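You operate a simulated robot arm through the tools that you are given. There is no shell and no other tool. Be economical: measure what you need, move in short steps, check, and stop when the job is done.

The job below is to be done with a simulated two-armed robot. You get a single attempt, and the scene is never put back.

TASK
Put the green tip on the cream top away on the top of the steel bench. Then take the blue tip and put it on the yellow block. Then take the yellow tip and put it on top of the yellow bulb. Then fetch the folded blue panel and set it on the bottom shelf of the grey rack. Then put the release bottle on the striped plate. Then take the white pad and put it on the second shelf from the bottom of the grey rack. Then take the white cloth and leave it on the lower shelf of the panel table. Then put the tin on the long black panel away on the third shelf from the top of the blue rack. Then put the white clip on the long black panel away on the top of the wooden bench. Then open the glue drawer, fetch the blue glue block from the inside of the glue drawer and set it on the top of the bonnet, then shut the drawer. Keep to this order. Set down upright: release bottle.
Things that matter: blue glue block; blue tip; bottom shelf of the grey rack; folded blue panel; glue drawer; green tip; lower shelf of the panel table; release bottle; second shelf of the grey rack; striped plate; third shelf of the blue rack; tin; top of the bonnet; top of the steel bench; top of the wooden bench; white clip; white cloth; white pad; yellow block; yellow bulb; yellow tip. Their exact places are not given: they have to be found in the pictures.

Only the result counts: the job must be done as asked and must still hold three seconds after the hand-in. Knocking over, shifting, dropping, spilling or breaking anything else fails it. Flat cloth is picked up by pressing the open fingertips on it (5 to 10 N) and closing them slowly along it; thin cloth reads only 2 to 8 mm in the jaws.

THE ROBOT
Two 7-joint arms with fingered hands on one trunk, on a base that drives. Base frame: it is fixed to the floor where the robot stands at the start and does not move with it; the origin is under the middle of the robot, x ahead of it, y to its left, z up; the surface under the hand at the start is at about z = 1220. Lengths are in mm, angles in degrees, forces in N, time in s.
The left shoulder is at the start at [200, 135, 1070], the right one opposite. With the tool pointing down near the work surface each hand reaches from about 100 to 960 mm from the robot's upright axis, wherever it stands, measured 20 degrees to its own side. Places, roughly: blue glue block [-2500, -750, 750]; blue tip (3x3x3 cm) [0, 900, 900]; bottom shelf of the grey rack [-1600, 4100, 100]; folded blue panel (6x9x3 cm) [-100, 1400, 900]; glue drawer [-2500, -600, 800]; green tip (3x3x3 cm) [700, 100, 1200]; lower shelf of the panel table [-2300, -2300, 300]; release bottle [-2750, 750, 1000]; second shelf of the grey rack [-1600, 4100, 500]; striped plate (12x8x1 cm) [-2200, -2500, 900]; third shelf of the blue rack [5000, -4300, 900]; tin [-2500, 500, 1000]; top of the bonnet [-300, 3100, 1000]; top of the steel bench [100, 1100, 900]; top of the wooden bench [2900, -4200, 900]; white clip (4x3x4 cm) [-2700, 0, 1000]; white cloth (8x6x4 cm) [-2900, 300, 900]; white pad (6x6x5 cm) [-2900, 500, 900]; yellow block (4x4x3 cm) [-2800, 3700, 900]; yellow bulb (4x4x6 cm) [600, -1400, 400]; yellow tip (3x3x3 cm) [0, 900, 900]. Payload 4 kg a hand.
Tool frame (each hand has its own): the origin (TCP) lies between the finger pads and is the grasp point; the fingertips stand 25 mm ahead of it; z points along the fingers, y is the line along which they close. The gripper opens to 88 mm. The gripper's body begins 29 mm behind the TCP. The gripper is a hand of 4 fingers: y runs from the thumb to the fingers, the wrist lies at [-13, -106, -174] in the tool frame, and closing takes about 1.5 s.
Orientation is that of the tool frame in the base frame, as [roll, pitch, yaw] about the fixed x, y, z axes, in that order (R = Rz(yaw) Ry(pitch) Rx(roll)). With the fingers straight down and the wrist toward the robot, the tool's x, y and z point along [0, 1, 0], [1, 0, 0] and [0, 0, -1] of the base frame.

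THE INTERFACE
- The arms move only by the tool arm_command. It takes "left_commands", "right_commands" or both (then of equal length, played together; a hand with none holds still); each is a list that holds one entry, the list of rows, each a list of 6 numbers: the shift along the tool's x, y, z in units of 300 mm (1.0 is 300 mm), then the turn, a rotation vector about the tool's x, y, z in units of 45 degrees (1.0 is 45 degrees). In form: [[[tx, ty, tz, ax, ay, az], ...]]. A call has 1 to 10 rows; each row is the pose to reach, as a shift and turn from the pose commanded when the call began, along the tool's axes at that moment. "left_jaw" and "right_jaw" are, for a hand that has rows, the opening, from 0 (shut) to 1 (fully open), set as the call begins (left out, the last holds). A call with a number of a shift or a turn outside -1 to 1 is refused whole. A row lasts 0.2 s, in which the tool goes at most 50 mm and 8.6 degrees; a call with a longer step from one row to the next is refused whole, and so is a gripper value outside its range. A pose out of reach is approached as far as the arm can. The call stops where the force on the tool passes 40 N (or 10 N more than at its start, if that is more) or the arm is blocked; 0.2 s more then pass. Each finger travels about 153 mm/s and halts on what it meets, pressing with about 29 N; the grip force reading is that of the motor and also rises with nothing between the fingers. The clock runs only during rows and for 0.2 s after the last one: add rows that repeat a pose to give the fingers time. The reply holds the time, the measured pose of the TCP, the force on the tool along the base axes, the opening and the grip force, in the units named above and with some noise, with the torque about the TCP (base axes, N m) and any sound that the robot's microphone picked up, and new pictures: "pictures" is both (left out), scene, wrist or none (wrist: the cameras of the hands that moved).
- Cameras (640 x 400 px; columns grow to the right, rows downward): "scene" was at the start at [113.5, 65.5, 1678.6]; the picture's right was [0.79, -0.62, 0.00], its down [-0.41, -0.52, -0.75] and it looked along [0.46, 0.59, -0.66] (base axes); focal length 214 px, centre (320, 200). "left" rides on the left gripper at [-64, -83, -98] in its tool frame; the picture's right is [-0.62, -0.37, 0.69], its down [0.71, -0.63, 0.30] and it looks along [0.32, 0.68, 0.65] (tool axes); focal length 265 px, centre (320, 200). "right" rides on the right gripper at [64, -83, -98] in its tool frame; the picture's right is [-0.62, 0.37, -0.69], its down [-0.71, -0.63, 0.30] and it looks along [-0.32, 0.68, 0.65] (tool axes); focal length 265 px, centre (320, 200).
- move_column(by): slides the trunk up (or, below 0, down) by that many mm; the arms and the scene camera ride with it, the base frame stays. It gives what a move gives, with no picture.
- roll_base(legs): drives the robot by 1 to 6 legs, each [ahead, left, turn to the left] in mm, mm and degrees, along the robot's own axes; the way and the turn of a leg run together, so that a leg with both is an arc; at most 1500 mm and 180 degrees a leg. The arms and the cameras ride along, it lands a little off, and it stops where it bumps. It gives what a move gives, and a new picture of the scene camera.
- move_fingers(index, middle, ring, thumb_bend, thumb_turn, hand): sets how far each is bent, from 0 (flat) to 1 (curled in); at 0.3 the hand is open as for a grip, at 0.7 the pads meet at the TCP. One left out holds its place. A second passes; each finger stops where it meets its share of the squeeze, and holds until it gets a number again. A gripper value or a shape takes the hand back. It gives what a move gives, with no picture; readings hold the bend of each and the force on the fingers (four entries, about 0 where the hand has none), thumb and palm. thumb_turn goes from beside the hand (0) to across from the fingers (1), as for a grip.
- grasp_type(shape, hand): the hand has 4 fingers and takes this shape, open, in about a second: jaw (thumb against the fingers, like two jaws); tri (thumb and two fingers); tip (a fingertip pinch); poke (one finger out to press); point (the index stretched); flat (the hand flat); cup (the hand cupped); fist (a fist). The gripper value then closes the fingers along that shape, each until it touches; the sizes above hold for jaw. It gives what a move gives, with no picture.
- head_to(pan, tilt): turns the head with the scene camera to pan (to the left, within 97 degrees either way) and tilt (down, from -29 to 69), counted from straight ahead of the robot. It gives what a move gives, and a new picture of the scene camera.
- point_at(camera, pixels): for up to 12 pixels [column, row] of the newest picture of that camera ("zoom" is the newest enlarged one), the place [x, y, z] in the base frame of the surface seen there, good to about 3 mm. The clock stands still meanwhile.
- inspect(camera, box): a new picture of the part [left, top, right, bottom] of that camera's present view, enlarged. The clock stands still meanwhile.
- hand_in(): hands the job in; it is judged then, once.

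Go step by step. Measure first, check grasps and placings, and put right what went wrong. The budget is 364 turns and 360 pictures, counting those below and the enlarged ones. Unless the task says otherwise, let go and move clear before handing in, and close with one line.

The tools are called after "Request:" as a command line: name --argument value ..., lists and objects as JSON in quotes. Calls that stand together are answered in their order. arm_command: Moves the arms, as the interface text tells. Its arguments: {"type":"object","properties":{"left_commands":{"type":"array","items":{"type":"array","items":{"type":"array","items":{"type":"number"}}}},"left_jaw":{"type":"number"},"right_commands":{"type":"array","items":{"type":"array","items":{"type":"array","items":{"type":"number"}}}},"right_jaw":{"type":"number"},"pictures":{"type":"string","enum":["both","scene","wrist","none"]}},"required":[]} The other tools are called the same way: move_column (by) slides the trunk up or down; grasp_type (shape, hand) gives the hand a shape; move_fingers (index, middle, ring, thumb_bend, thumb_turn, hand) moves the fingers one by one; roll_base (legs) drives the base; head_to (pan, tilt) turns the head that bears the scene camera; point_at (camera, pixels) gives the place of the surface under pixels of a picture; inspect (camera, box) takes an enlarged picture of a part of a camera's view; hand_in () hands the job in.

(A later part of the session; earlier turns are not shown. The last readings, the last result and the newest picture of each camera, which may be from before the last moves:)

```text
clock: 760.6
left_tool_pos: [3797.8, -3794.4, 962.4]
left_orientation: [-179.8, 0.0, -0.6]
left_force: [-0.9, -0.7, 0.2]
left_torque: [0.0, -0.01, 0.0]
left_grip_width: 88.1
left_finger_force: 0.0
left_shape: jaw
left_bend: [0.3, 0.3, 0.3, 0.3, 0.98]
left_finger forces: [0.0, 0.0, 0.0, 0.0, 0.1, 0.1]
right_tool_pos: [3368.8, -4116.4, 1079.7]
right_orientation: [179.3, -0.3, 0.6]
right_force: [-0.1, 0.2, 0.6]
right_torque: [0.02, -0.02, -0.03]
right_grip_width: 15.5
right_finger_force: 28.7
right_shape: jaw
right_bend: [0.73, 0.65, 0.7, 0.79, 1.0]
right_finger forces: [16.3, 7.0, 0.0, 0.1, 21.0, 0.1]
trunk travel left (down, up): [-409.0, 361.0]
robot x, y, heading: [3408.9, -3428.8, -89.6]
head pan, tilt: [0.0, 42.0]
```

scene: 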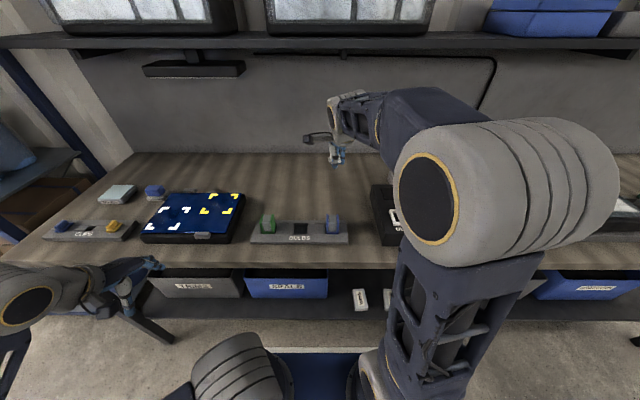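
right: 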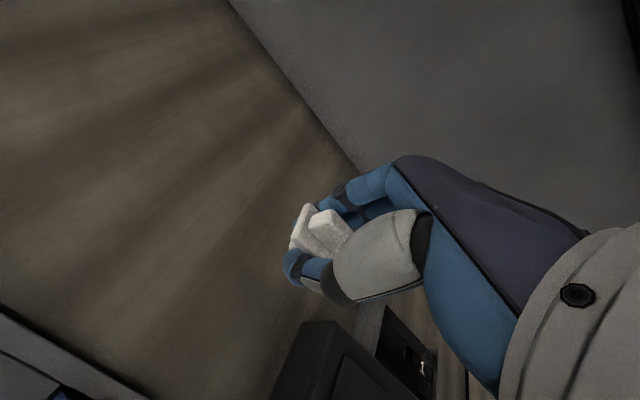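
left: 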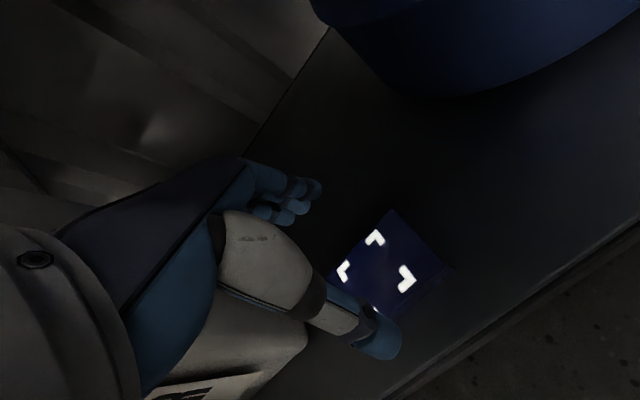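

Request:
point_at --camera "right" --pixels '[[312, 330], [270, 395], [240, 260], [100, 380], [300, 215], [305, 240], [325, 225]]'

Request:
arm_command --right_commands '[[[-0.02, 0.05, 0.1, 0, 0, 0], [-0.02, 0.08, 0.24, 0, 0, 0], [-0.02, 0.08, 0.38, 0, 0, 0], [-0.02, 0.08, 0.44, 0, 0, 0], [-0.02, 0.08, 0.47, 0, 0, 0]]]' --pictures "wrist"

```text
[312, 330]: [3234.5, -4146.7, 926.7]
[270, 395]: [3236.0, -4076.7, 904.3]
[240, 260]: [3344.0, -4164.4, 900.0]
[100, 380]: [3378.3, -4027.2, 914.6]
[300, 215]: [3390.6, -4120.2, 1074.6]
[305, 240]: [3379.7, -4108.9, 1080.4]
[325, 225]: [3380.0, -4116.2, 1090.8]
```

```text
clock: 761.8
left_tool_pos: [3797.6, -3794.6, 963.5]
left_orientation: [-179.7, 0.0, -0.6]
left_force: [0.3, 0.0, -0.3]
left_torque: [-0.01, 0.01, -0.05]
left_grip_width: 87.5
left_finger_force: 0.1
left_shape: jaw
left_bend: [0.3, 0.3, 0.3, 0.3, 0.98]
left_finger forces: [0.1, 0.0, 0.0, 0.0, 0.0, 0.0]
right_tool_pos: [3365.0, -4143.0, 937.0]
right_orientation: [179.2, -0.3, 0.6]
right_force: [0.8, 0.1, -0.3]
right_torque: [0.01, 0.0, 0.0]
right_grip_width: 15.4
right_finger_force: 29.1
right_shape: jaw
right_bend: [0.73, 0.65, 0.7, 0.79, 1.0]
right_finger forces: [16.4, 6.9, 0.0, 0.0, 21.2, 0.1]
trunk travel left (down, up): [-409.0, 361.0]
robot x, y, heading: [3406.6, -3426.0, -89.6]
head pan, tilt: [0.0, 42.0]
```

right: 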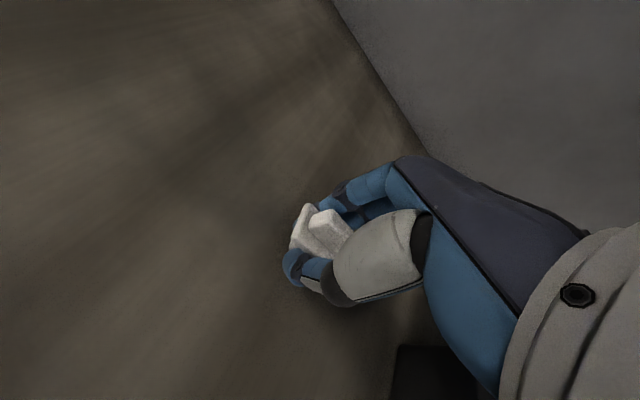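

Clear. Lower to contact.

Request:
arm_command --right_commands '[[[0, 0, 0.015, 0, 0, 0], [0, 0, 0.028, 0, 0, 0], [0, 0, 0.038, 0, 0, 0]]]' --pictures "none"

```text
clock: 762.6
left_tool_pos: [3798.2, -3795.5, 963.1]
left_orientation: [-179.7, -0.1, -0.7]
left_force: [-0.2, -0.5, -0.5]
left_torque: [-0.01, 0.02, 0.01]
left_grip_width: 88.3
left_finger_force: 0.1
left_shape: jaw
left_bend: [0.3, 0.3, 0.3, 0.3, 0.98]
left_finger forces: [0.0, 0.0, 0.0, 0.0, 0.0, 0.1]
right_tool_pos: [3364.4, -4143.6, 927.3]
right_orientation: [179.3, -0.3, 0.6]
right_force: [0.7, -0.3, 0.3]
right_torque: [-0.02, 0.04, -0.01]
right_grip_width: 15.4
right_finger_force: 29.4
right_shape: jaw
right_bend: [0.73, 0.65, 0.7, 0.79, 1.0]
right_finger forces: [16.3, 7.1, 0.0, 0.1, 21.3, 0.1]
trunk travel left (down, up): [-409.0, 361.0]
robot x, y, heading: [3404.4, -3428.6, -89.8]
head pan, tilt: [0.0, 42.0]
```

Request:
arm_command --right_commands '[[[0, 0, 0.006, 0, 0, 0], [0, 0, 0.012, 0, 0, 0]]]' --pictures "none"

```text
clock: 763.2
left_tool_pos: [3798.1, -3795.6, 962.8]
left_orientation: [-179.8, 0.0, -0.6]
left_force: [-0.6, -0.7, 0.8]
left_torque: [0.04, 0.02, 0.03]
left_grip_width: 88.0
left_finger_force: 0.0
left_shape: jaw
left_bend: [0.3, 0.3, 0.3, 0.3, 0.98]
left_finger forces: [0.0, 0.0, 0.1, 0.0, 0.0, 0.1]
right_tool_pos: [3364.6, -4145.6, 924.4]
right_orientation: [179.0, -0.3, 0.6]
right_force: [-0.4, -0.1, 8.7]
right_torque: [-0.12, -0.04, -0.02]
right_grip_width: 15.5
right_finger_force: 29.6
right_shape: jaw
right_bend: [0.73, 0.72, 0.7, 0.79, 1.0]
right_finger forces: [27.6, 6.9, 0.0, 0.1, 22.8, 0.0]
trunk travel left (down, up): [-409.0, 361.0]
robot x, y, heading: [3408.2, -3428.8, -89.7]
head pan, tilt: [0.0, 42.0]
```

Contact at 9 N. Release and lift.

Request:
arm_command --right_commands '[[[0, 0, -0.004, 0, 0, 0], [0, 0, -0.004, 0, 0, 0], [0, 0, -0.004, 0, 0, 0], [0, 0, -0.004, 0, 0, 0], [0, 0, -0.004, 0, 0, 0]]]' --right_jaw 0.65 --pictures "none"

Request:
arm_command --right_commands '[[[0, 0, -0.08, 0, 0, 0], [0, 0, -0.22, 0, 0, 0], [0, 0, -0.36, 0, 0, 0], [0, 0, -0.5, 0, 0, 0]]]' --pictures "wrist"

```text
clock: 764.4
left_tool_pos: [3797.4, -3795.4, 963.8]
left_orientation: [-179.7, 0.0, -0.6]
left_force: [0.6, -0.3, 0.0]
left_torque: [-0.01, -0.02, 0.06]
left_grip_width: 87.9
left_finger_force: 0.0
left_shape: jaw
left_bend: [0.3, 0.3, 0.3, 0.3, 0.98]
left_finger forces: [0.0, 0.0, 0.0, 0.0, 0.0, 0.1]
right_tool_pos: [3365.1, -4143.3, 926.7]
right_orientation: [179.0, -0.3, 0.6]
right_force: [0.4, -5.0, 19.9]
right_torque: [0.43, -0.07, -0.02]
right_grip_width: 50.3
right_finger_force: 0.0
right_shape: jaw
right_bend: [0.28, 0.39, 0.36, 0.71, 1.0]
right_finger forces: [0.1, 0.1, 0.0, 0.0, 19.5, 0.1]
trunk travel left (down, up): [-409.0, 361.0]
robot x, y, heading: [3410.3, -3430.2, -89.5]
head pan, tilt: [0.0, 42.0]
```

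```text
clock: 765.4
left_tool_pos: [3797.0, -3795.1, 962.9]
left_orientation: [-179.8, -0.1, -0.6]
left_force: [-0.3, 0.1, 0.9]
left_torque: [-0.02, -0.01, -0.01]
left_grip_width: 87.8
left_finger_force: 0.1
left_shape: jaw
left_bend: [0.3, 0.3, 0.3, 0.3, 0.98]
left_finger forces: [0.1, 0.1, 0.0, 0.0, 0.0, 0.0]
right_tool_pos: [3364.5, -4139.9, 1073.3]
right_orientation: [179.4, -0.2, 0.5]
right_force: [-0.6, -0.6, 0.1]
right_torque: [-0.01, -0.02, 0.01]
right_grip_width: 57.0
right_finger_force: 0.0
right_shape: jaw
right_bend: [0.28, 0.39, 0.36, 0.62, 1.0]
right_finger forces: [0.0, 0.1, 0.1, 0.0, 0.0, 0.0]
trunk travel left (down, up): [-409.0, 361.0]
robot x, y, heading: [3408.3, -3430.2, -89.7]
head pan, tilt: [0.0, 42.0]
```

right: 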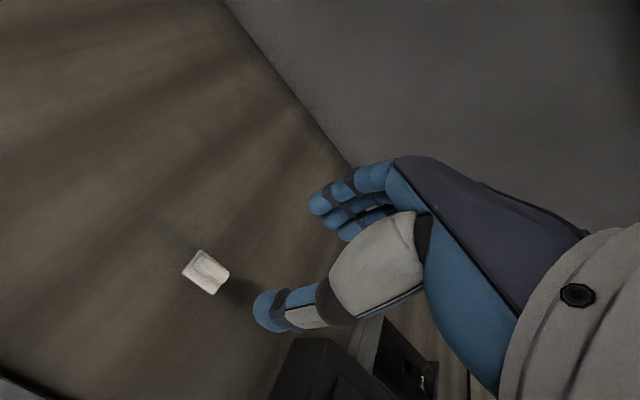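

Clip rests on the wooden bench. Last: the glue drawer. Drive back west.

Request:
move_column --by 170

Request:
roll_base --legs '[[-700, 0, 0], [0, 0, -90.4], [1500, 0, 0], [900, 0, 0], [0, -310, 0], [1500, 0, 0]]'

Request:
roll_base --legs '[[1000, 0, 0], [0, -1450, 0], [0, -250, 0]]'

```text
clock: 767.3
left_tool_pos: [3797.8, -3796.2, 1133.3]
left_orientation: [-179.8, 0.0, -0.6]
left_force: [-0.4, 0.4, -0.2]
left_torque: [0.01, 0.01, -0.04]
left_grip_width: 87.8
left_finger_force: 0.0
left_shape: jaw
left_bend: [0.3, 0.3, 0.3, 0.3, 0.98]
left_finger forces: [0.1, 0.0, 0.0, 0.0, 0.0, 0.0]
right_tool_pos: [3364.5, -4139.9, 1244.5]
right_orientation: [179.4, -0.3, 0.6]
right_force: [1.1, -0.3, 0.4]
right_torque: [-0.01, 0.0, 0.0]
right_grip_width: 57.0
right_finger_force: 0.1
right_shape: jaw
right_bend: [0.28, 0.39, 0.36, 0.62, 1.0]
right_finger forces: [0.0, 0.0, 0.0, 0.0, 0.0, 0.0]
trunk travel left (down, up): [-579.0, 191.0]
robot x, y, heading: [3406.9, -3427.1, -89.5]
head pan, tilt: [0.0, 42.0]
```

```text
clock: 794.0
left_tool_pos: [-752.1, -2955.4, 1132.3]
left_orientation: [-179.8, 0.0, -88.9]
left_force: [-1.4, -0.7, 0.5]
left_torque: [-0.02, -0.01, -0.01]
left_grip_width: 87.8
left_finger_force: 0.1
left_shape: jaw
left_bend: [0.3, 0.3, 0.3, 0.3, 0.98]
left_finger forces: [0.0, 0.0, 0.0, 0.1, 0.1, 0.0]
right_tool_pos: [-1109.9, -2531.8, 1241.8]
right_orientation: [179.5, -0.2, -87.7]
right_force: [-0.5, 0.1, -0.4]
right_torque: [-0.01, -0.02, 0.0]
right_grip_width: 57.0
right_finger_force: 0.1
right_shape: jaw
right_bend: [0.28, 0.39, 0.35, 0.62, 1.0]
right_finger forces: [0.1, 0.1, 0.0, 0.0, 0.0, 0.0]
trunk travel left (down, up): [-579.0, 191.0]
robot x, y, heading: [-394.4, -2553.8, -177.6]
head pan, tilt: [0.0, 42.0]
stopped in leg 6: the robot was blocked; the commanded pose is now the measured one
```

scene: 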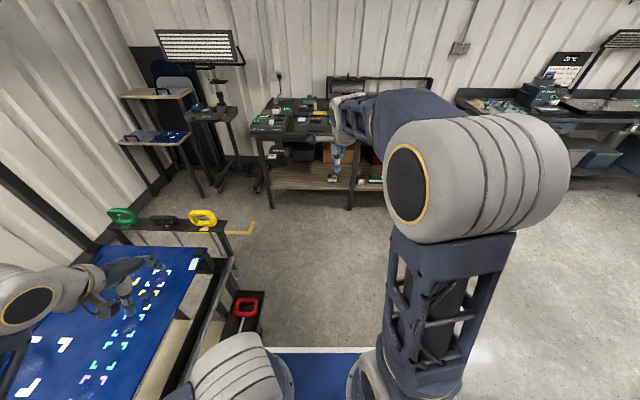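

```text
clock: 794.8
left_tool_pos: [-750.9, -2955.3, 1132.9]
left_orientation: [-179.7, -0.1, -88.9]
left_force: [-0.2, 0.6, 0.5]
left_torque: [0.01, 0.03, -0.02]
left_grip_width: 88.0
left_finger_force: 0.1
left_shape: jaw
left_bend: [0.3, 0.3, 0.3, 0.3, 0.98]
left_finger forces: [0.0, 0.0, 0.0, 0.1, 0.1, 0.1]
right_tool_pos: [-1110.4, -2533.1, 1242.9]
right_orientation: [179.6, 0.0, -87.5]
right_force: [-0.1, -0.4, -0.8]
right_torque: [-0.01, 0.0, -0.01]
right_grip_width: 57.2
right_finger_force: 0.0
right_shape: jaw
right_bend: [0.28, 0.39, 0.35, 0.62, 1.0]
right_finger forces: [0.0, 0.0, 0.1, 0.0, 0.0, 0.0]
trunk travel left (down, up): [-579.0, 191.0]
robot x, y, heading: [-398.8, -2554.9, -177.6]
head pan, tilt: [0.0, 42.0]
stopped in leg 1: the robot was blocked; the commanded pose is now the measured one
```

scene: 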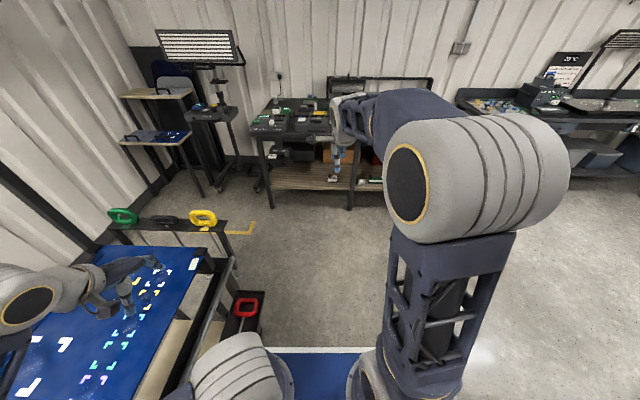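

The base grazed the dent bench's front on my left due to drift. I move right first, then continue; the items there look unmoved.

Request:
roll_base --legs '[[0, -200, 0]]'

Request:
roll_base --legs '[[0, 0, -2.4], [1150, 0, 0], [0, -1400, 0], [0, -180, 0]]'

```text
clock: 796.4
left_tool_pos: [-759.2, -2755.4, 1133.7]
left_orientation: [-179.6, 0.0, -89.0]
left_force: [0.6, 0.3, -0.5]
left_torque: [0.02, 0.02, 0.0]
left_grip_width: 87.8
left_finger_force: 0.0
left_shape: jaw
left_bend: [0.3, 0.3, 0.3, 0.3, 0.98]
left_finger forces: [0.0, 0.0, 0.0, 0.1, 0.0, 0.0]
right_tool_pos: [-1117.2, -2332.2, 1242.7]
right_orientation: [179.6, 0.0, -87.7]
right_force: [-0.9, -0.2, 0.5]
right_torque: [-0.02, -0.03, -0.02]
right_grip_width: 57.0
right_finger_force: 0.0
right_shape: jaw
right_bend: [0.28, 0.39, 0.35, 0.62, 1.0]
right_finger forces: [0.1, 0.1, 0.0, 0.0, 0.1, 0.0]
trunk travel left (down, up): [-579.0, 191.0]
robot x, y, heading: [-407.9, -2353.3, -177.9]
head pan, tilt: [0.0, 42.0]
```

scene: 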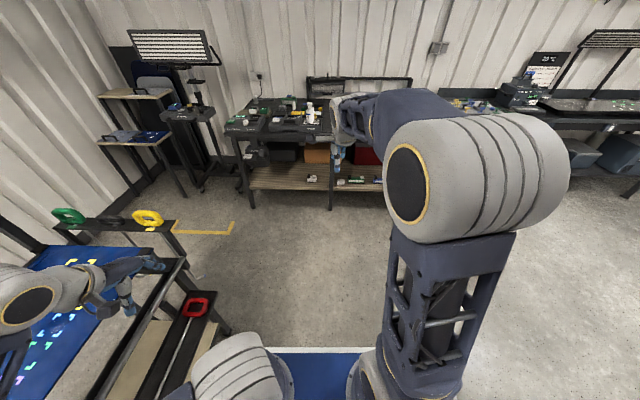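

```text
clock: 810.2
left_tool_pos: [-1909.1, -1169.4, 1133.8]
left_orientation: [-179.8, 0.0, -89.7]
left_force: [0.4, 1.0, 0.0]
left_torque: [0.0, 0.0, 0.0]
left_grip_width: 87.8
left_finger_force: 0.2
left_shape: jaw
left_bend: [0.3, 0.3, 0.3, 0.3, 0.98]
left_finger forces: [0.0, 0.0, 0.0, 0.1, 0.1, 0.0]
right_tool_pos: [-2262.5, -742.8, 1242.5]
right_orientation: [179.5, 0.0, -88.5]
right_force: [-0.8, 0.0, 0.0]
right_torque: [-0.01, 0.01, 0.0]
right_grip_width: 56.9
right_finger_force: 0.0
right_shape: jaw
right_bend: [0.28, 0.39, 0.35, 0.62, 1.0]
right_finger forces: [0.0, 0.0, 0.0, 0.1, 0.1, 0.0]
trunk travel left (down, up): [-579.0, 191.0]
robot x, y, heading: [-1549.2, -775.3, -178.5]
head pan, tilt: [0.0, 42.0]
```

scene: 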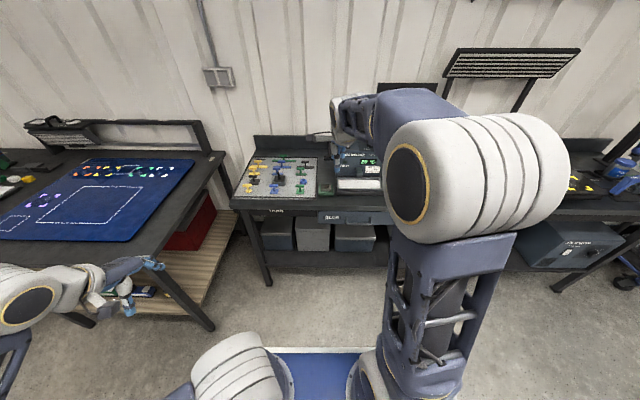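

Drawers under the bench top: zoom to read the labels and find the glue drawer and handle.

Request:
inspect --camera "scene" --box '[230, 190, 400, 270]'

Request:
point_at --camera "scene" --pixels '[[333, 217], [320, 215], [345, 218], [300, 213], [370, 218], [260, 212], [333, 211], [333, 224], [382, 218]]'

```text
3.76 times, centred on (315, 230) of scene
```

zoom: 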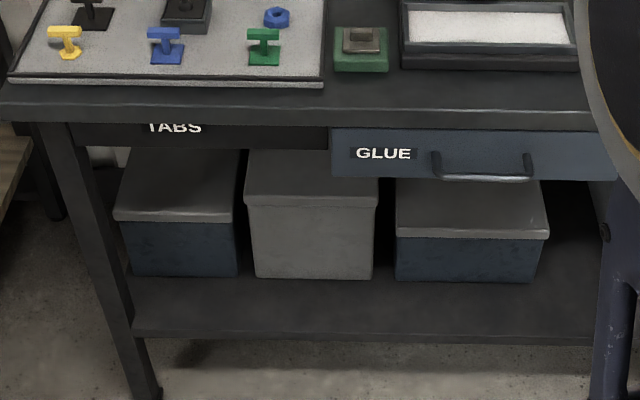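

```text
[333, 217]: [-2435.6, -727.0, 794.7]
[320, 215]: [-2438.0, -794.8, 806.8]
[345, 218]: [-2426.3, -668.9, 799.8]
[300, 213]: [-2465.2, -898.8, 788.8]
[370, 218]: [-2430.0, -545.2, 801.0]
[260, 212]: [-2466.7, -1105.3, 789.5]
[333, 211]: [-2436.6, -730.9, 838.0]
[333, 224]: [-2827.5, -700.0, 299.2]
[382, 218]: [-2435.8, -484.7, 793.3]
```

The GLUE drawer front is at x≈−2437, z 775–838, with a bar handle at its lower right. Measure the handle.

Request:
inspect --camera "scene" --box '[330, 205, 394, 240]'

Request:
point_at --camera "zoom" --pixels '[[190, 200], [290, 205], [380, 205], [290, 212], [180, 150], [395, 160], [290, 170], [200, 208], [100, 200], [500, 205]]'

```text
10.00 times, centred on (362, 222) of scene
```

zoom: 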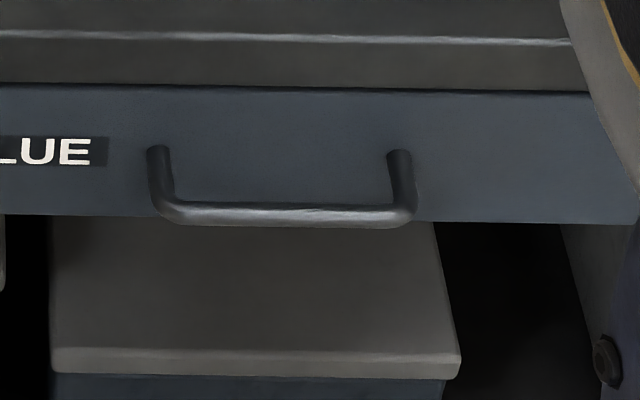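

```text
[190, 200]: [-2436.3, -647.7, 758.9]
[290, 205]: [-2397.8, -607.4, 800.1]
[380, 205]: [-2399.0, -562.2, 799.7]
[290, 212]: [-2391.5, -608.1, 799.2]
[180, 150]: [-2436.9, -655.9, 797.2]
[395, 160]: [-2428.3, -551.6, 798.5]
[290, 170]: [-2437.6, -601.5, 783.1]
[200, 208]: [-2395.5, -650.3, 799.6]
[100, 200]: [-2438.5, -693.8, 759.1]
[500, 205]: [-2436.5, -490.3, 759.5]
```

Handle bar: center ≈(−2396,−603,795), 33 mm off the face. I'll hook it with the hand tilted 40° so the knuckles clear the bench edge. Position base and trunk first.

Request:
roll_base --legs '[[0, 0, -1.5], [0, -110, 0], [110, 0, 0]]'

Request:
move_column --by -280

Request:
arm_command --right_commands '[[[0, -0.05, 0, -0.17, 0, 0], [0, -0.1, 0, -0.34, 0, 0], [0, -0.1, 0, -0.51, 0, 0], [0, -0.1, 0, -0.68, 0, 0], [0, -0.1, 0, -0.85, 0, 0], [0, -0.1, 0, -0.89, 0, 0]]]' --right_jaw 0.5 --pictures "both"

```text
clock: 812.5
left_tool_pos: [-2031.0, -1050.3, 1132.9]
left_orientation: [-179.8, 0.0, -91.3]
left_force: [0.0, -0.4, 0.0]
left_torque: [-0.03, 0.0, -0.04]
left_grip_width: 88.0
left_finger_force: 0.1
left_shape: jaw
left_bend: [0.3, 0.3, 0.3, 0.3, 0.98]
left_finger forces: [0.0, 0.0, 0.0, 0.0, 0.0, 0.1]
right_tool_pos: [-2371.1, -613.8, 1242.1]
right_orientation: [179.5, -0.1, -90.1]
right_force: [0.4, -0.4, 0.5]
right_torque: [0.02, 0.02, 0.0]
right_grip_width: 57.1
right_finger_force: 0.0
right_shape: jaw
right_bend: [0.28, 0.39, 0.35, 0.62, 1.0]
right_finger forces: [0.0, 0.1, 0.0, 0.0, 0.0, 0.1]
trunk travel left (down, up): [-579.0, 191.0]
robot x, y, heading: [-1658.7, -661.8, 179.9]
head pan, tilt: [0.0, 42.0]
```

scene: 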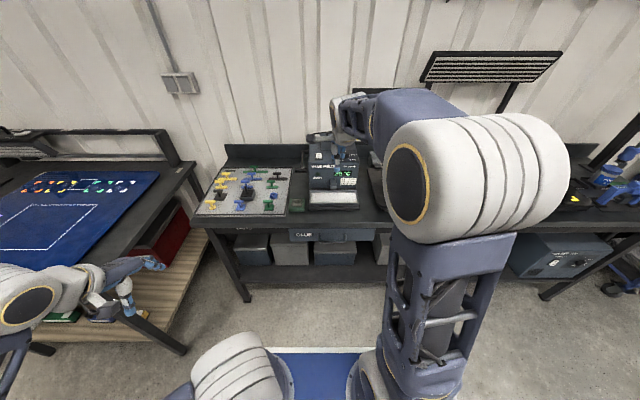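

```text
clock: 815.3
left_tool_pos: [-2029.3, -1051.0, 852.6]
left_orientation: [-179.7, 0.1, -91.3]
left_force: [-0.1, -0.3, 0.1]
left_torque: [-0.03, -0.01, 0.02]
left_grip_width: 88.1
left_finger_force: 0.1
left_shape: jaw
left_bend: [0.3, 0.3, 0.3, 0.3, 0.98]
left_finger forces: [0.0, 0.0, 0.0, 0.1, 0.0, 0.0]
right_tool_pos: [-2370.4, -613.2, 962.0]
right_orientation: [179.4, -0.1, -90.2]
right_force: [0.1, -0.9, 0.3]
right_torque: [-0.01, -0.01, 0.02]
right_grip_width: 57.0
right_finger_force: 0.0
right_shape: jaw
right_bend: [0.28, 0.39, 0.35, 0.62, 1.0]
right_finger forces: [0.0, 0.0, 0.0, 0.1, 0.1, 0.0]
trunk travel left (down, up): [-299.0, 471.0]
robot x, y, heading: [-1658.4, -666.7, 180.0]
head pan, tilt: [0.0, 42.0]
```

```text
clock: 816.7
left_tool_pos: [-2030.0, -1050.9, 852.5]
left_orientation: [-179.7, 0.0, -91.3]
left_force: [-0.4, 0.5, -0.1]
left_torque: [-0.03, 0.0, 0.03]
left_grip_width: 88.0
left_finger_force: 0.1
left_shape: jaw
left_bend: [0.3, 0.3, 0.3, 0.3, 0.98]
left_finger forces: [0.0, 0.0, 0.0, 0.0, 0.0, 0.0]
right_tool_pos: [-2341.1, -614.2, 961.5]
right_orientation: [139.3, -0.2, -90.1]
right_force: [-1.0, 0.0, -0.1]
right_torque: [0.01, 0.01, 0.01]
right_grip_width: 44.4
right_finger_force: 0.1
right_shape: jaw
right_bend: [0.74, 0.44, 0.41, 0.69, 1.0]
right_finger forces: [0.1, 0.0, 0.1, 0.0, 0.0, 0.0]
right hand out of reach, approached as far as the arm can: row 4
trunk travel left (down, up): [-299.0, 471.0]
robot x, y, heading: [-1659.6, -666.3, 179.8]
head pan, tilt: [0.0, 42.0]
```

scene: 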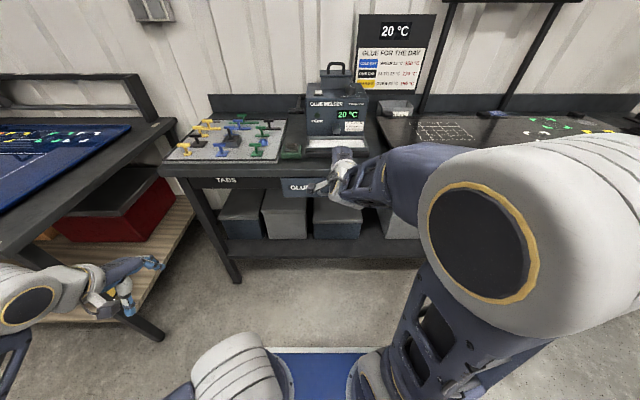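
right: 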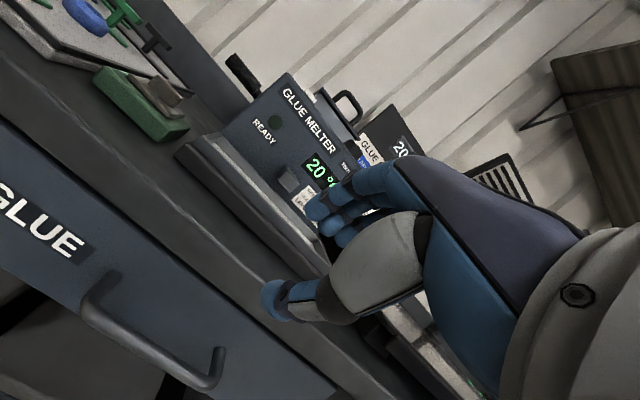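

I verify the handle location from the wrist camera before the approach.

Request:
point_at --camera "right" --pixels '[[150, 348], [95, 310], [205, 383], [120, 270], [217, 352], [160, 300], [240, 290]]'

```text
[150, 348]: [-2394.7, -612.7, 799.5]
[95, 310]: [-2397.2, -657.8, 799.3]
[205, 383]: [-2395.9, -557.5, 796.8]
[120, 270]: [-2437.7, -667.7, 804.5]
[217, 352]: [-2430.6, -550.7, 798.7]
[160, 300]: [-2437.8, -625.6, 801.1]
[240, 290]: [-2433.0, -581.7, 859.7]
```

Approach along the tilted finger direction with fingers behind the bar.

Request:
arm_command --right_commands '[[[-0.015, -0.12, 0.118, 0, 0, 0], [-0.027, -0.238, 0.235, 0, 0, 0], [-0.027, -0.238, 0.35, 0, 0, 0], [-0.027, -0.238, 0.44, 0, 0, 0], [-0.027, -0.238, 0.5, 0, 0, 0], [-0.027, -0.238, 0.5, 0, 0, 0]]]' --right_jaw 0.62 --pictures "wrist"

```text
refused: row 1 steps farther than a row can; nothing moved
```

Request:
arm_command --right_commands '[[[-0.01, -0.08, 0.08, 0, 0, 0], [-0.02, -0.16, 0.16, 0, 0, 0], [-0.027, -0.238, 0.235, 0, 0, 0], [-0.027, -0.238, 0.35, 0, 0, 0], [-0.027, -0.238, 0.44, 0, 0, 0], [-0.027, -0.238, 0.5, 0, 0, 0], [-0.027, -0.238, 0.5, 0, 0, 0]]]' --right_jaw 0.62 --pictures "wrist"

```text
clock: 818.3
left_tool_pos: [-2028.6, -1049.9, 852.5]
left_orientation: [-179.6, 0.0, -91.2]
left_force: [0.1, 0.6, 1.0]
left_torque: [-0.01, 0.0, 0.01]
left_grip_width: 87.8
left_finger_force: 0.1
left_shape: jaw
left_bend: [0.3, 0.3, 0.3, 0.3, 0.98]
left_finger forces: [0.0, 0.1, 0.1, 0.1, 0.0, 0.0]
right_tool_pos: [-2384.2, -603.6, 799.9]
right_orientation: [139.5, -0.2, -90.1]
right_force: [0.7, 0.7, -0.1]
right_torque: [0.01, -0.01, 0.02]
right_grip_width: 54.2
right_finger_force: 0.1
right_shape: jaw
right_bend: [0.29, 0.4, 0.36, 0.64, 1.0]
right_finger forces: [0.0, 0.0, 0.1, 0.0, 0.1, 0.0]
trunk travel left (down, up): [-299.0, 471.0]
robot x, y, heading: [-1660.3, -663.5, 179.9]
head pan, tilt: [0.0, 42.0]
```

right: 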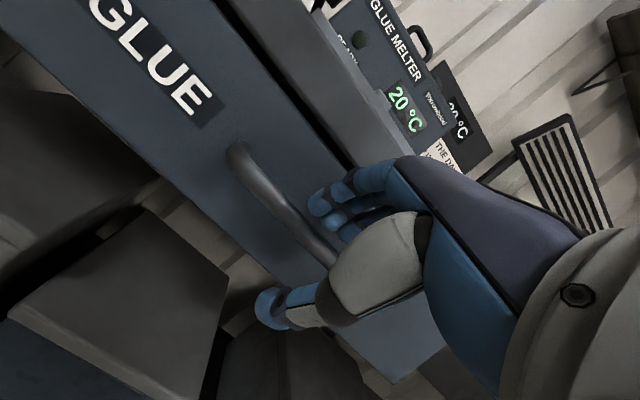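

The bar lies between thumb and fingers. Close on it.

Request:
arm_command --right_commands '[[[0, 0, 0, 0, 0, 0], [0, 0, 0, 0, 0, 0], [0, 0, 0, 0, 0, 0], [0, 0, 0, 0, 0, 0], [0, 0, 0, 0, 0, 0], [0, 0, 0, 0, 0, 0]]]' --right_jaw 0 --pictures "none"

Request:
arm_command --right_commands '[[[0, -0.05, -0.043, 0, 0, 0], [0, -0.1, -0.087, 0, 0, 0], [0, -0.152, -0.13, 0, 0, 0], [0, -0.202, -0.174, 0, 0, 0], [0, -0.253, -0.217, 0, 0, 0]]]' --pictures "scene"

```text
clock: 819.7
left_tool_pos: [-2030.6, -1049.6, 852.1]
left_orientation: [-179.7, 0.0, -91.4]
left_force: [0.5, 0.3, 0.5]
left_torque: [0.03, 0.0, 0.01]
left_grip_width: 87.9
left_finger_force: 0.0
left_shape: jaw
left_bend: [0.3, 0.3, 0.3, 0.3, 0.98]
left_finger forces: [0.0, 0.0, 0.0, 0.1, 0.0, 0.0]
right_tool_pos: [-2383.7, -604.1, 800.9]
right_orientation: [139.6, -0.1, -90.1]
right_force: [-3.1, 1.4, -12.7]
right_torque: [0.07, -0.14, 0.04]
right_grip_width: 4.0
right_finger_force: 29.0
right_shape: jaw
right_bend: [0.73, 0.59, 0.54, 0.58, 1.0]
right_finger forces: [13.7, 6.5, 3.3, 0.1, 29.4, 0.0]
trunk travel left (down, up): [-299.0, 471.0]
robot x, y, heading: [-1662.6, -660.6, 179.9]
head pan, tilt: [0.0, 42.0]
```

```text
clock: 820.9
left_tool_pos: [-2030.9, -1049.2, 852.4]
left_orientation: [-179.8, -0.2, -91.3]
left_force: [1.3, -0.4, -0.2]
left_torque: [0.01, 0.01, -0.01]
left_grip_width: 88.1
left_finger_force: 0.0
left_shape: jaw
left_bend: [0.3, 0.3, 0.3, 0.3, 0.98]
left_finger forces: [0.0, 0.0, 0.0, 0.0, 0.0, 0.2]
right_tool_pos: [-2312.0, -607.3, 801.6]
right_orientation: [139.7, -0.1, -90.5]
right_force: [-1.5, 22.0, -22.6]
right_torque: [0.12, -0.27, -0.32]
right_grip_width: 2.9
right_finger_force: 29.2
right_shape: jaw
right_bend: [0.73, 0.6, 0.57, 0.55, 1.0]
right_finger forces: [13.9, 6.5, 3.3, 0.0, 32.8, 0.0]
right hand out of reach, approached as far as the arm can: row 4, 5
trunk travel left (down, up): [-299.0, 471.0]
robot x, y, heading: [-1661.1, -662.7, 179.7]
head pan, tilt: [0.0, 42.0]
```

scene: 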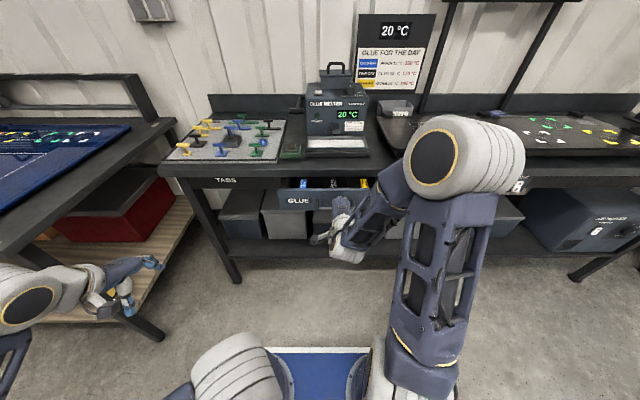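

The drawer is open ~72 mm and still held. I pull further by backing the base 130 mm.

Request:
roll_base --legs '[[-130, 0, 0]]'

Request:
inspect --camera "scene" --box '[250, 150, 410, 260]'

```text
clock: 822.2
left_tool_pos: [-1901.5, -1049.3, 852.8]
left_orientation: [-179.7, -0.1, -91.1]
left_force: [-0.7, -0.5, 0.2]
left_torque: [-0.01, 0.01, 0.02]
left_grip_width: 88.1
left_finger_force: 0.0
left_shape: jaw
left_bend: [0.3, 0.3, 0.3, 0.3, 0.98]
left_finger forces: [0.0, 0.1, 0.1, 0.0, 0.1, 0.0]
right_tool_pos: [-2183.7, -609.0, 802.6]
right_orientation: [139.6, -0.1, -90.4]
right_force: [-0.1, 21.1, -22.2]
right_torque: [0.09, -0.27, -0.34]
right_grip_width: 2.6
right_finger_force: 29.2
right_shape: jaw
right_bend: [0.73, 0.61, 0.58, 0.54, 1.0]
right_finger forces: [14.3, 6.2, 3.4, 0.1, 33.1, 0.0]
trunk travel left (down, up): [-299.0, 471.0]
robot x, y, heading: [-1533.7, -662.9, 180.0]
head pan, tilt: [0.0, 42.0]
```

scene: 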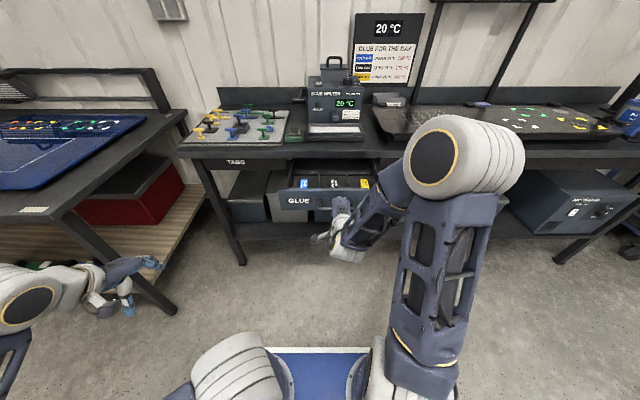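

```text
3.64 times, centred on (330, 205) of scene
```

zoom: 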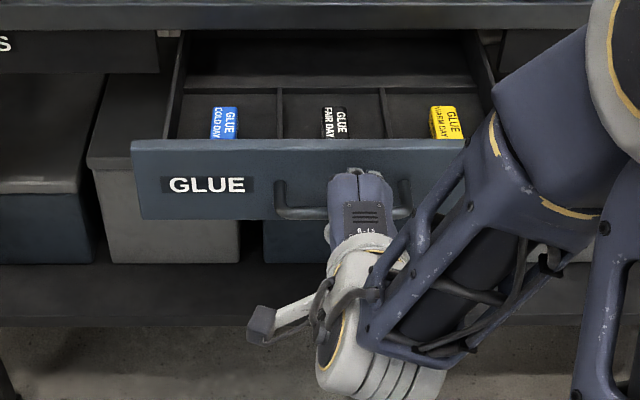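

The drawer is open 200 mm; the blue block is in the left compartment. Release the handle and withdraw.

Request:
arm_command --right_commands '[[[0, 0, 0, 0, 0, 0], [0, 0, 0, 0, 0, 0], [0, 0, 0, 0, 0, 0], [0, 0, 0, 0, 0, 0]]]' --right_jaw 0.62 --pictures "none"

Request:
arm_command --right_commands '[[[0, 0, -0.08, 0, 0, 0], [0, 0, -0.2, 0, 0, 0], [0, 0.08, -0.3, 0, 0, 0], [0, 0.2, -0.38, 0, 0, 0]]]' --pictures "none"

Request:
point_at --camera "zoom" --pixels '[[223, 123], [212, 110], [236, 110], [212, 137], [200, 120], [255, 125], [195, 180], [290, 150], [170, 60], [150, 135]]'

```text
clock: 823.2
left_tool_pos: [-1901.4, -1048.6, 852.5]
left_orientation: [-179.8, -0.1, -91.1]
left_force: [-0.1, -0.2, -0.5]
left_torque: [0.0, 0.04, 0.0]
left_grip_width: 87.6
left_finger_force: 0.1
left_shape: jaw
left_bend: [0.3, 0.3, 0.3, 0.3, 0.98]
left_finger forces: [0.1, 0.0, 0.0, 0.0, 0.0, 0.0]
right_tool_pos: [-2184.7, -609.5, 802.2]
right_orientation: [139.6, -0.1, -90.4]
right_force: [-0.7, -0.5, 0.4]
right_torque: [-0.02, -0.02, 0.0]
right_grip_width: 54.5
right_finger_force: 0.0
right_shape: jaw
right_bend: [0.29, 0.4, 0.37, 0.64, 1.0]
right_finger forces: [0.1, 0.1, 0.1, 0.1, 0.0, 0.0]
trunk travel left (down, up): [-299.0, 471.0]
robot x, y, heading: [-1530.0, -661.0, 179.9]
head pan, tilt: [0.0, 42.0]
```

```text
clock: 824.2
left_tool_pos: [-1901.5, -1049.6, 852.7]
left_orientation: [-179.7, 0.1, -91.2]
left_force: [-0.1, 0.7, -0.3]
left_torque: [-0.02, 0.03, -0.02]
left_grip_width: 87.8
left_finger_force: 0.1
left_shape: jaw
left_bend: [0.3, 0.3, 0.3, 0.3, 0.98]
left_finger forces: [0.0, 0.0, 0.0, 0.1, 0.1, 0.1]
right_tool_pos: [-2155.9, -609.3, 929.5]
right_orientation: [139.5, -0.1, -90.4]
right_force: [-0.1, -0.2, 0.9]
right_torque: [-0.01, -0.02, 0.0]
right_grip_width: 54.2
right_finger_force: 0.0
right_shape: jaw
right_bend: [0.29, 0.4, 0.36, 0.64, 1.0]
right_finger forces: [0.1, 0.0, 0.0, 0.1, 0.1, 0.0]
right hand out of reach, approached as far as the arm can: row 1, 2, 3
trunk travel left (down, up): [-299.0, 471.0]
robot x, y, heading: [-1531.0, -664.7, 179.9]
head pan, tilt: [0.0, 42.0]
```

```text
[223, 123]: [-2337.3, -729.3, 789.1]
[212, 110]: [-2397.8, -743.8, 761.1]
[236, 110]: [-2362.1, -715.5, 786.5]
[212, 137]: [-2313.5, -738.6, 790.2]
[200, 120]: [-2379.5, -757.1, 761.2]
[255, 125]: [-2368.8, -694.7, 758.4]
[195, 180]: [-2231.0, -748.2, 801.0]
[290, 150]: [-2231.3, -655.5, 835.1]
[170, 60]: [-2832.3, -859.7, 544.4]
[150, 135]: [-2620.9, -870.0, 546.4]
```

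Blue block: y −743..−715, top 789, floor 760. I straighten the hand to vertical and move above it.

Request:
arm_command --right_commands '[[[0.06, 0.06, 0.07, 0.15, 0, 0], [0.13, 0.12, 0.14, 0.3, 0, 0], [0.2, 0.18, 0.21, 0.45, 0, 0], [0.27, 0.25, 0.29, 0.6, 0, 0], [0.34, 0.32, 0.37, 0.75, 0, 0], [0.4, 0.387, 0.45, 0.9, 0, 0], [0.4, 0.387, 0.45, 0.9, 0, 0]]]' --right_jaw 0.9 --pictures "wrist"

Request:
inspect --camera "right" --box '[80, 180, 336, 350]'

```text
clock: 825.8
left_tool_pos: [-1901.3, -1049.6, 852.8]
left_orientation: [-179.6, 0.0, -91.2]
left_force: [0.1, 0.1, 0.9]
left_torque: [0.02, 0.02, 0.0]
left_grip_width: 88.1
left_finger_force: 0.0
left_shape: jaw
left_bend: [0.3, 0.3, 0.3, 0.3, 0.98]
left_finger forces: [0.1, 0.0, 0.0, 0.0, 0.0, 0.0]
right_tool_pos: [-2332.1, -726.9, 899.9]
right_orientation: [-179.7, 0.0, -90.3]
right_force: [0.7, 0.0, -0.1]
right_torque: [0.01, -0.02, 0.01]
right_grip_width: 79.2
right_finger_force: 0.2
right_shape: jaw
right_bend: [0.29, 0.32, 0.3, 0.33, 0.98]
right_finger forces: [0.1, 0.0, 0.1, 0.0, 0.0, 0.0]
trunk travel left (down, up): [-299.0, 471.0]
robot x, y, heading: [-1527.2, -662.1, 179.7]
head pan, tilt: [0.0, 42.0]
```

right: 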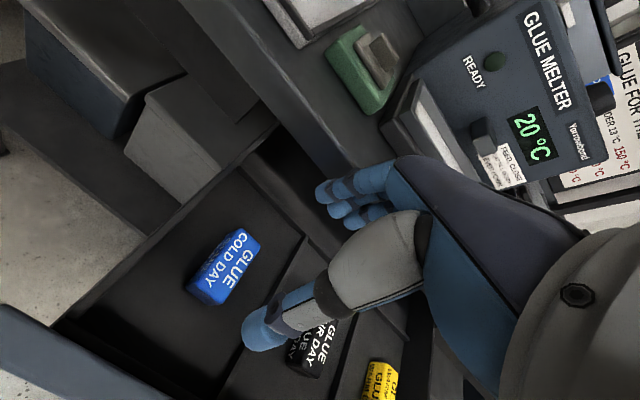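

```text
2.35 times, centred on (208, 265) of right
```

zoom: 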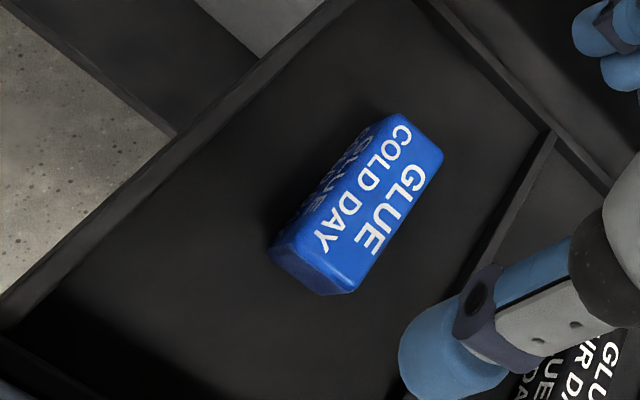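

Request:
point_at --camera "zoom" --pixels '[[370, 195], [400, 118], [440, 155], [350, 288], [285, 240], [320, 285], [525, 150], [330, 15], [470, 30], [200, 360]]'

```text
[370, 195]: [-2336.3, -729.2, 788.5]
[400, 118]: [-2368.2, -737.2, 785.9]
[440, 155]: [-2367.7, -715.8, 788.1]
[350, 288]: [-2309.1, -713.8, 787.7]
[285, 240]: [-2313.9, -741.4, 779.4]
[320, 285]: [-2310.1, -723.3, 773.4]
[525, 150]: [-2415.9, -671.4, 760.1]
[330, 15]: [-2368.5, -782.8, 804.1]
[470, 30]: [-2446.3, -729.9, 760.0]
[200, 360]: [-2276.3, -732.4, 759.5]
```

Block center ≈(−2339,−728), 62 mm long in x. Descend and close along x.

Request:
arm_command --right_commands '[[[0.017, 0.023, 0.1, 0, 0, 0], [0.017, 0.023, 0.22, 0, 0, 0], [0.017, 0.023, 0.32, 0, 0, 0], [0.017, 0.023, 0.365, 0, 0, 0], [0.017, 0.023, 0.365, 0, 0, 0]]]' --right_jaw 1 --pictures "none"

Request:
arm_command --right_commands '[[[0, 0, 0, 0, 0, 0], [0, 0, 0, 0, 0, 0], [0, 0, 0, 0, 0, 0], [0, 0, 0, 0, 0, 0], [0, 0, 0, 0, 0, 0], [0, 0, 0, 0, 0, 0]]]' --right_jaw 0 --pictures "wrist"

```text
clock: 827.0
left_tool_pos: [-1901.0, -1049.5, 853.2]
left_orientation: [-179.7, 0.0, -91.3]
left_force: [-0.7, 0.1, 0.7]
left_torque: [0.01, -0.02, 0.01]
left_grip_width: 87.9
left_finger_force: 0.0
left_shape: jaw
left_bend: [0.3, 0.3, 0.3, 0.3, 0.98]
left_finger forces: [0.0, 0.0, 0.0, 0.1, 0.0, 0.0]
right_tool_pos: [-2339.0, -732.6, 791.3]
right_orientation: [180.0, -0.2, -90.4]
right_force: [-0.1, 0.4, 0.1]
right_torque: [-0.02, -0.02, 0.0]
right_grip_width: 87.6
right_finger_force: 0.0
right_shape: jaw
right_bend: [0.3, 0.3, 0.3, 0.3, 0.98]
right_finger forces: [0.1, 0.0, 0.0, 0.0, 0.0, 0.0]
trunk travel left (down, up): [-299.0, 471.0]
robot x, y, heading: [-1532.9, -664.3, 179.9]
head pan, tilt: [0.0, 42.0]
```

```text
clock: 828.4
left_tool_pos: [-1901.1, -1049.6, 853.3]
left_orientation: [-179.8, 0.0, -91.2]
left_force: [0.0, 0.7, 0.1]
left_torque: [-0.01, 0.05, -0.02]
left_grip_width: 87.9
left_finger_force: 0.1
left_shape: jaw
left_bend: [0.3, 0.3, 0.3, 0.3, 0.98]
left_finger forces: [0.0, 0.1, 0.0, 0.0, 0.0, 0.0]
right_tool_pos: [-2340.1, -732.1, 790.8]
right_orientation: [-179.9, -0.1, -90.4]
right_force: [-0.2, -0.5, 0.1]
right_torque: [0.01, 0.02, 0.0]
right_grip_width: 56.5
right_finger_force: 29.2
right_shape: jaw
right_bend: [0.28, 0.38, 0.42, 0.63, 0.99]
right_finger forces: [15.8, 8.9, 1.2, 0.1, 25.5, 0.0]
trunk travel left (down, up): [-299.0, 471.0]
robot x, y, heading: [-1531.4, -663.9, 180.2]
head pan, tilt: [0.0, 42.0]
```

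right: 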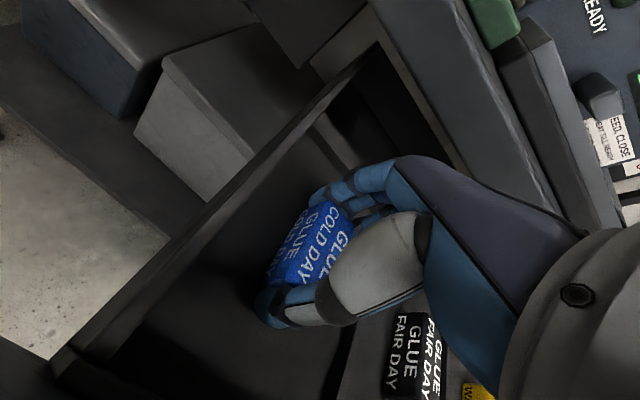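

Blue block held (56 mm). Lift, raise the trunk, retreat and drive toward the bonnet.

Request:
arm_command --right_commands '[[[0, 0, -0.06, 0, 0, 0], [0, 0, -0.2, 0, 0, 0], [0, 0, -0.35, 0, 0, 0], [0, 0, -0.5, 0, 0, 0], [0, 0, -0.65, 0, 0, 0], [0, -0.1, -0.75, 0, 0, 0], [0, -0.24, -0.8, 0, 0, 0], [0, -0.38, -0.8, 0, 0, 0], [0, -0.5, -0.8, 0, 0, 0]]]' --pictures "none"

Request:
move_column --by 280

Request:
roll_base --legs '[[-300, 0, 0], [0, 0, -90], [1450, 0, 0], [1200, 0, 0]]'

Request:
head_to --pan -42 --tilt 30

```text
clock: 830.4
left_tool_pos: [-1901.9, -1050.4, 853.0]
left_orientation: [-179.7, 0.0, -91.2]
left_force: [-0.9, 0.1, -0.3]
left_torque: [0.04, -0.02, 0.01]
left_grip_width: 87.8
left_finger_force: 0.0
left_shape: jaw
left_bend: [0.3, 0.3, 0.3, 0.3, 0.98]
left_finger forces: [0.1, 0.0, 0.0, 0.0, 0.0, 0.0]
right_tool_pos: [-2187.4, -731.9, 1030.3]
right_orientation: [-179.9, -0.1, -90.4]
right_force: [-0.3, 0.0, 0.2]
right_torque: [0.01, -0.01, -0.01]
right_grip_width: 56.0
right_finger_force: 29.7
right_shape: jaw
right_bend: [0.28, 0.38, 0.42, 0.63, 0.99]
right_finger forces: [15.8, 8.8, 1.1, 0.0, 25.6, 0.0]
trunk travel left (down, up): [-299.0, 471.0]
robot x, y, heading: [-1532.8, -664.9, 180.0]
head pan, tilt: [0.0, 42.0]
```

```text
clock: 833.2
left_tool_pos: [-1900.8, -1051.2, 1133.0]
left_orientation: [-179.7, 0.0, -91.1]
left_force: [-0.1, -0.2, 0.4]
left_torque: [-0.04, 0.0, 0.02]
left_grip_width: 88.1
left_finger_force: 0.0
left_shape: jaw
left_bend: [0.3, 0.3, 0.3, 0.3, 0.98]
left_finger forces: [0.1, 0.0, 0.0, 0.0, 0.0, 0.0]
right_tool_pos: [-2189.3, -732.5, 1311.5]
right_orientation: [-179.9, -0.1, -90.4]
right_force: [0.0, 0.0, -0.6]
right_torque: [0.02, 0.0, 0.0]
right_grip_width: 56.3
right_finger_force: 29.3
right_shape: jaw
right_bend: [0.28, 0.38, 0.42, 0.63, 0.99]
right_finger forces: [15.9, 8.9, 1.0, 0.1, 25.5, 0.1]
trunk travel left (down, up): [-579.0, 191.0]
robot x, y, heading: [-1532.5, -664.4, 179.8]
head pan, tilt: [0.0, 42.0]
```

```text
clock: 851.6
left_tool_pos: [-1637.3, 2351.1, 1133.1]
left_orientation: [-179.8, 0.0, 178.5]
left_force: [0.3, 0.7, -0.1]
left_torque: [0.03, -0.04, -0.01]
left_grip_width: 87.6
left_finger_force: 0.0
left_shape: jaw
left_bend: [0.3, 0.3, 0.3, 0.3, 0.98]
left_finger forces: [0.1, 0.0, 0.0, 0.0, 0.1, 0.0]
right_tool_pos: [-1317.0, 2638.2, 1310.5]
right_orientation: [-179.9, -0.1, 179.4]
right_force: [0.1, 0.2, -0.1]
right_torque: [0.0, 0.01, 0.02]
right_grip_width: 56.0
right_finger_force: 28.8
right_shape: jaw
right_bend: [0.28, 0.38, 0.42, 0.64, 0.99]
right_finger forces: [15.8, 8.8, 1.1, 0.0, 25.0, 0.0]
trunk travel left (down, up): [-579.0, 191.0]
robot x, y, heading: [-1251.5, 1982.1, 89.6]
head pan, tilt: [0.0, 42.0]
```

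scene: 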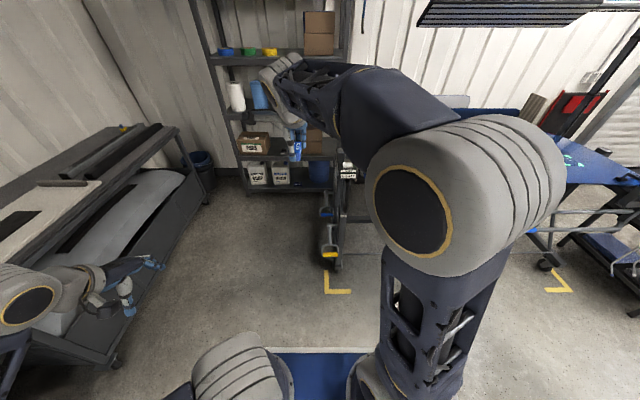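

```text
clock: 852.6
left_tool_pos: [-1636.8, 2350.6, 1132.1]
left_orientation: [-179.7, 0.0, 178.5]
left_force: [-0.6, 0.1, -0.4]
left_torque: [0.01, 0.0, -0.03]
left_grip_width: 88.1
left_finger_force: 0.2
left_shape: jaw
left_bend: [0.3, 0.3, 0.3, 0.3, 0.98]
left_finger forces: [0.0, 0.1, 0.0, 0.1, 0.1, 0.1]
right_tool_pos: [-1319.0, 2636.0, 1309.6]
right_orientation: [-179.8, -0.1, 179.3]
right_force: [-0.4, -0.6, -0.8]
right_torque: [-0.02, 0.02, -0.03]
right_grip_width: 55.8
right_finger_force: 29.3
right_shape: jaw
right_bend: [0.28, 0.38, 0.42, 0.64, 0.99]
right_finger forces: [15.8, 8.8, 1.1, 0.0, 25.1, 0.0]
trunk travel left (down, up): [-579.0, 191.0]
robot x, y, heading: [-1254.4, 1978.9, 89.7]
head pan, tilt: [-42.0, 30.0]
```

scene: 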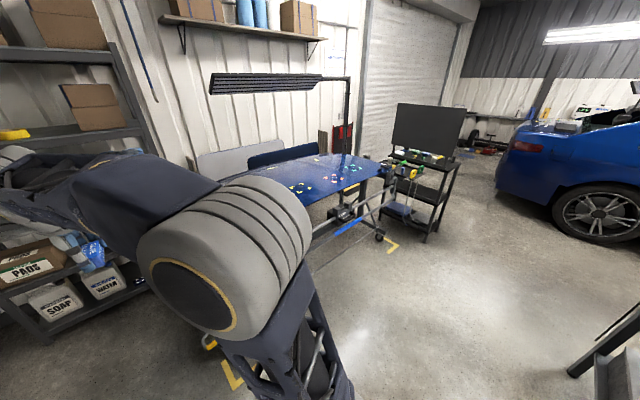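

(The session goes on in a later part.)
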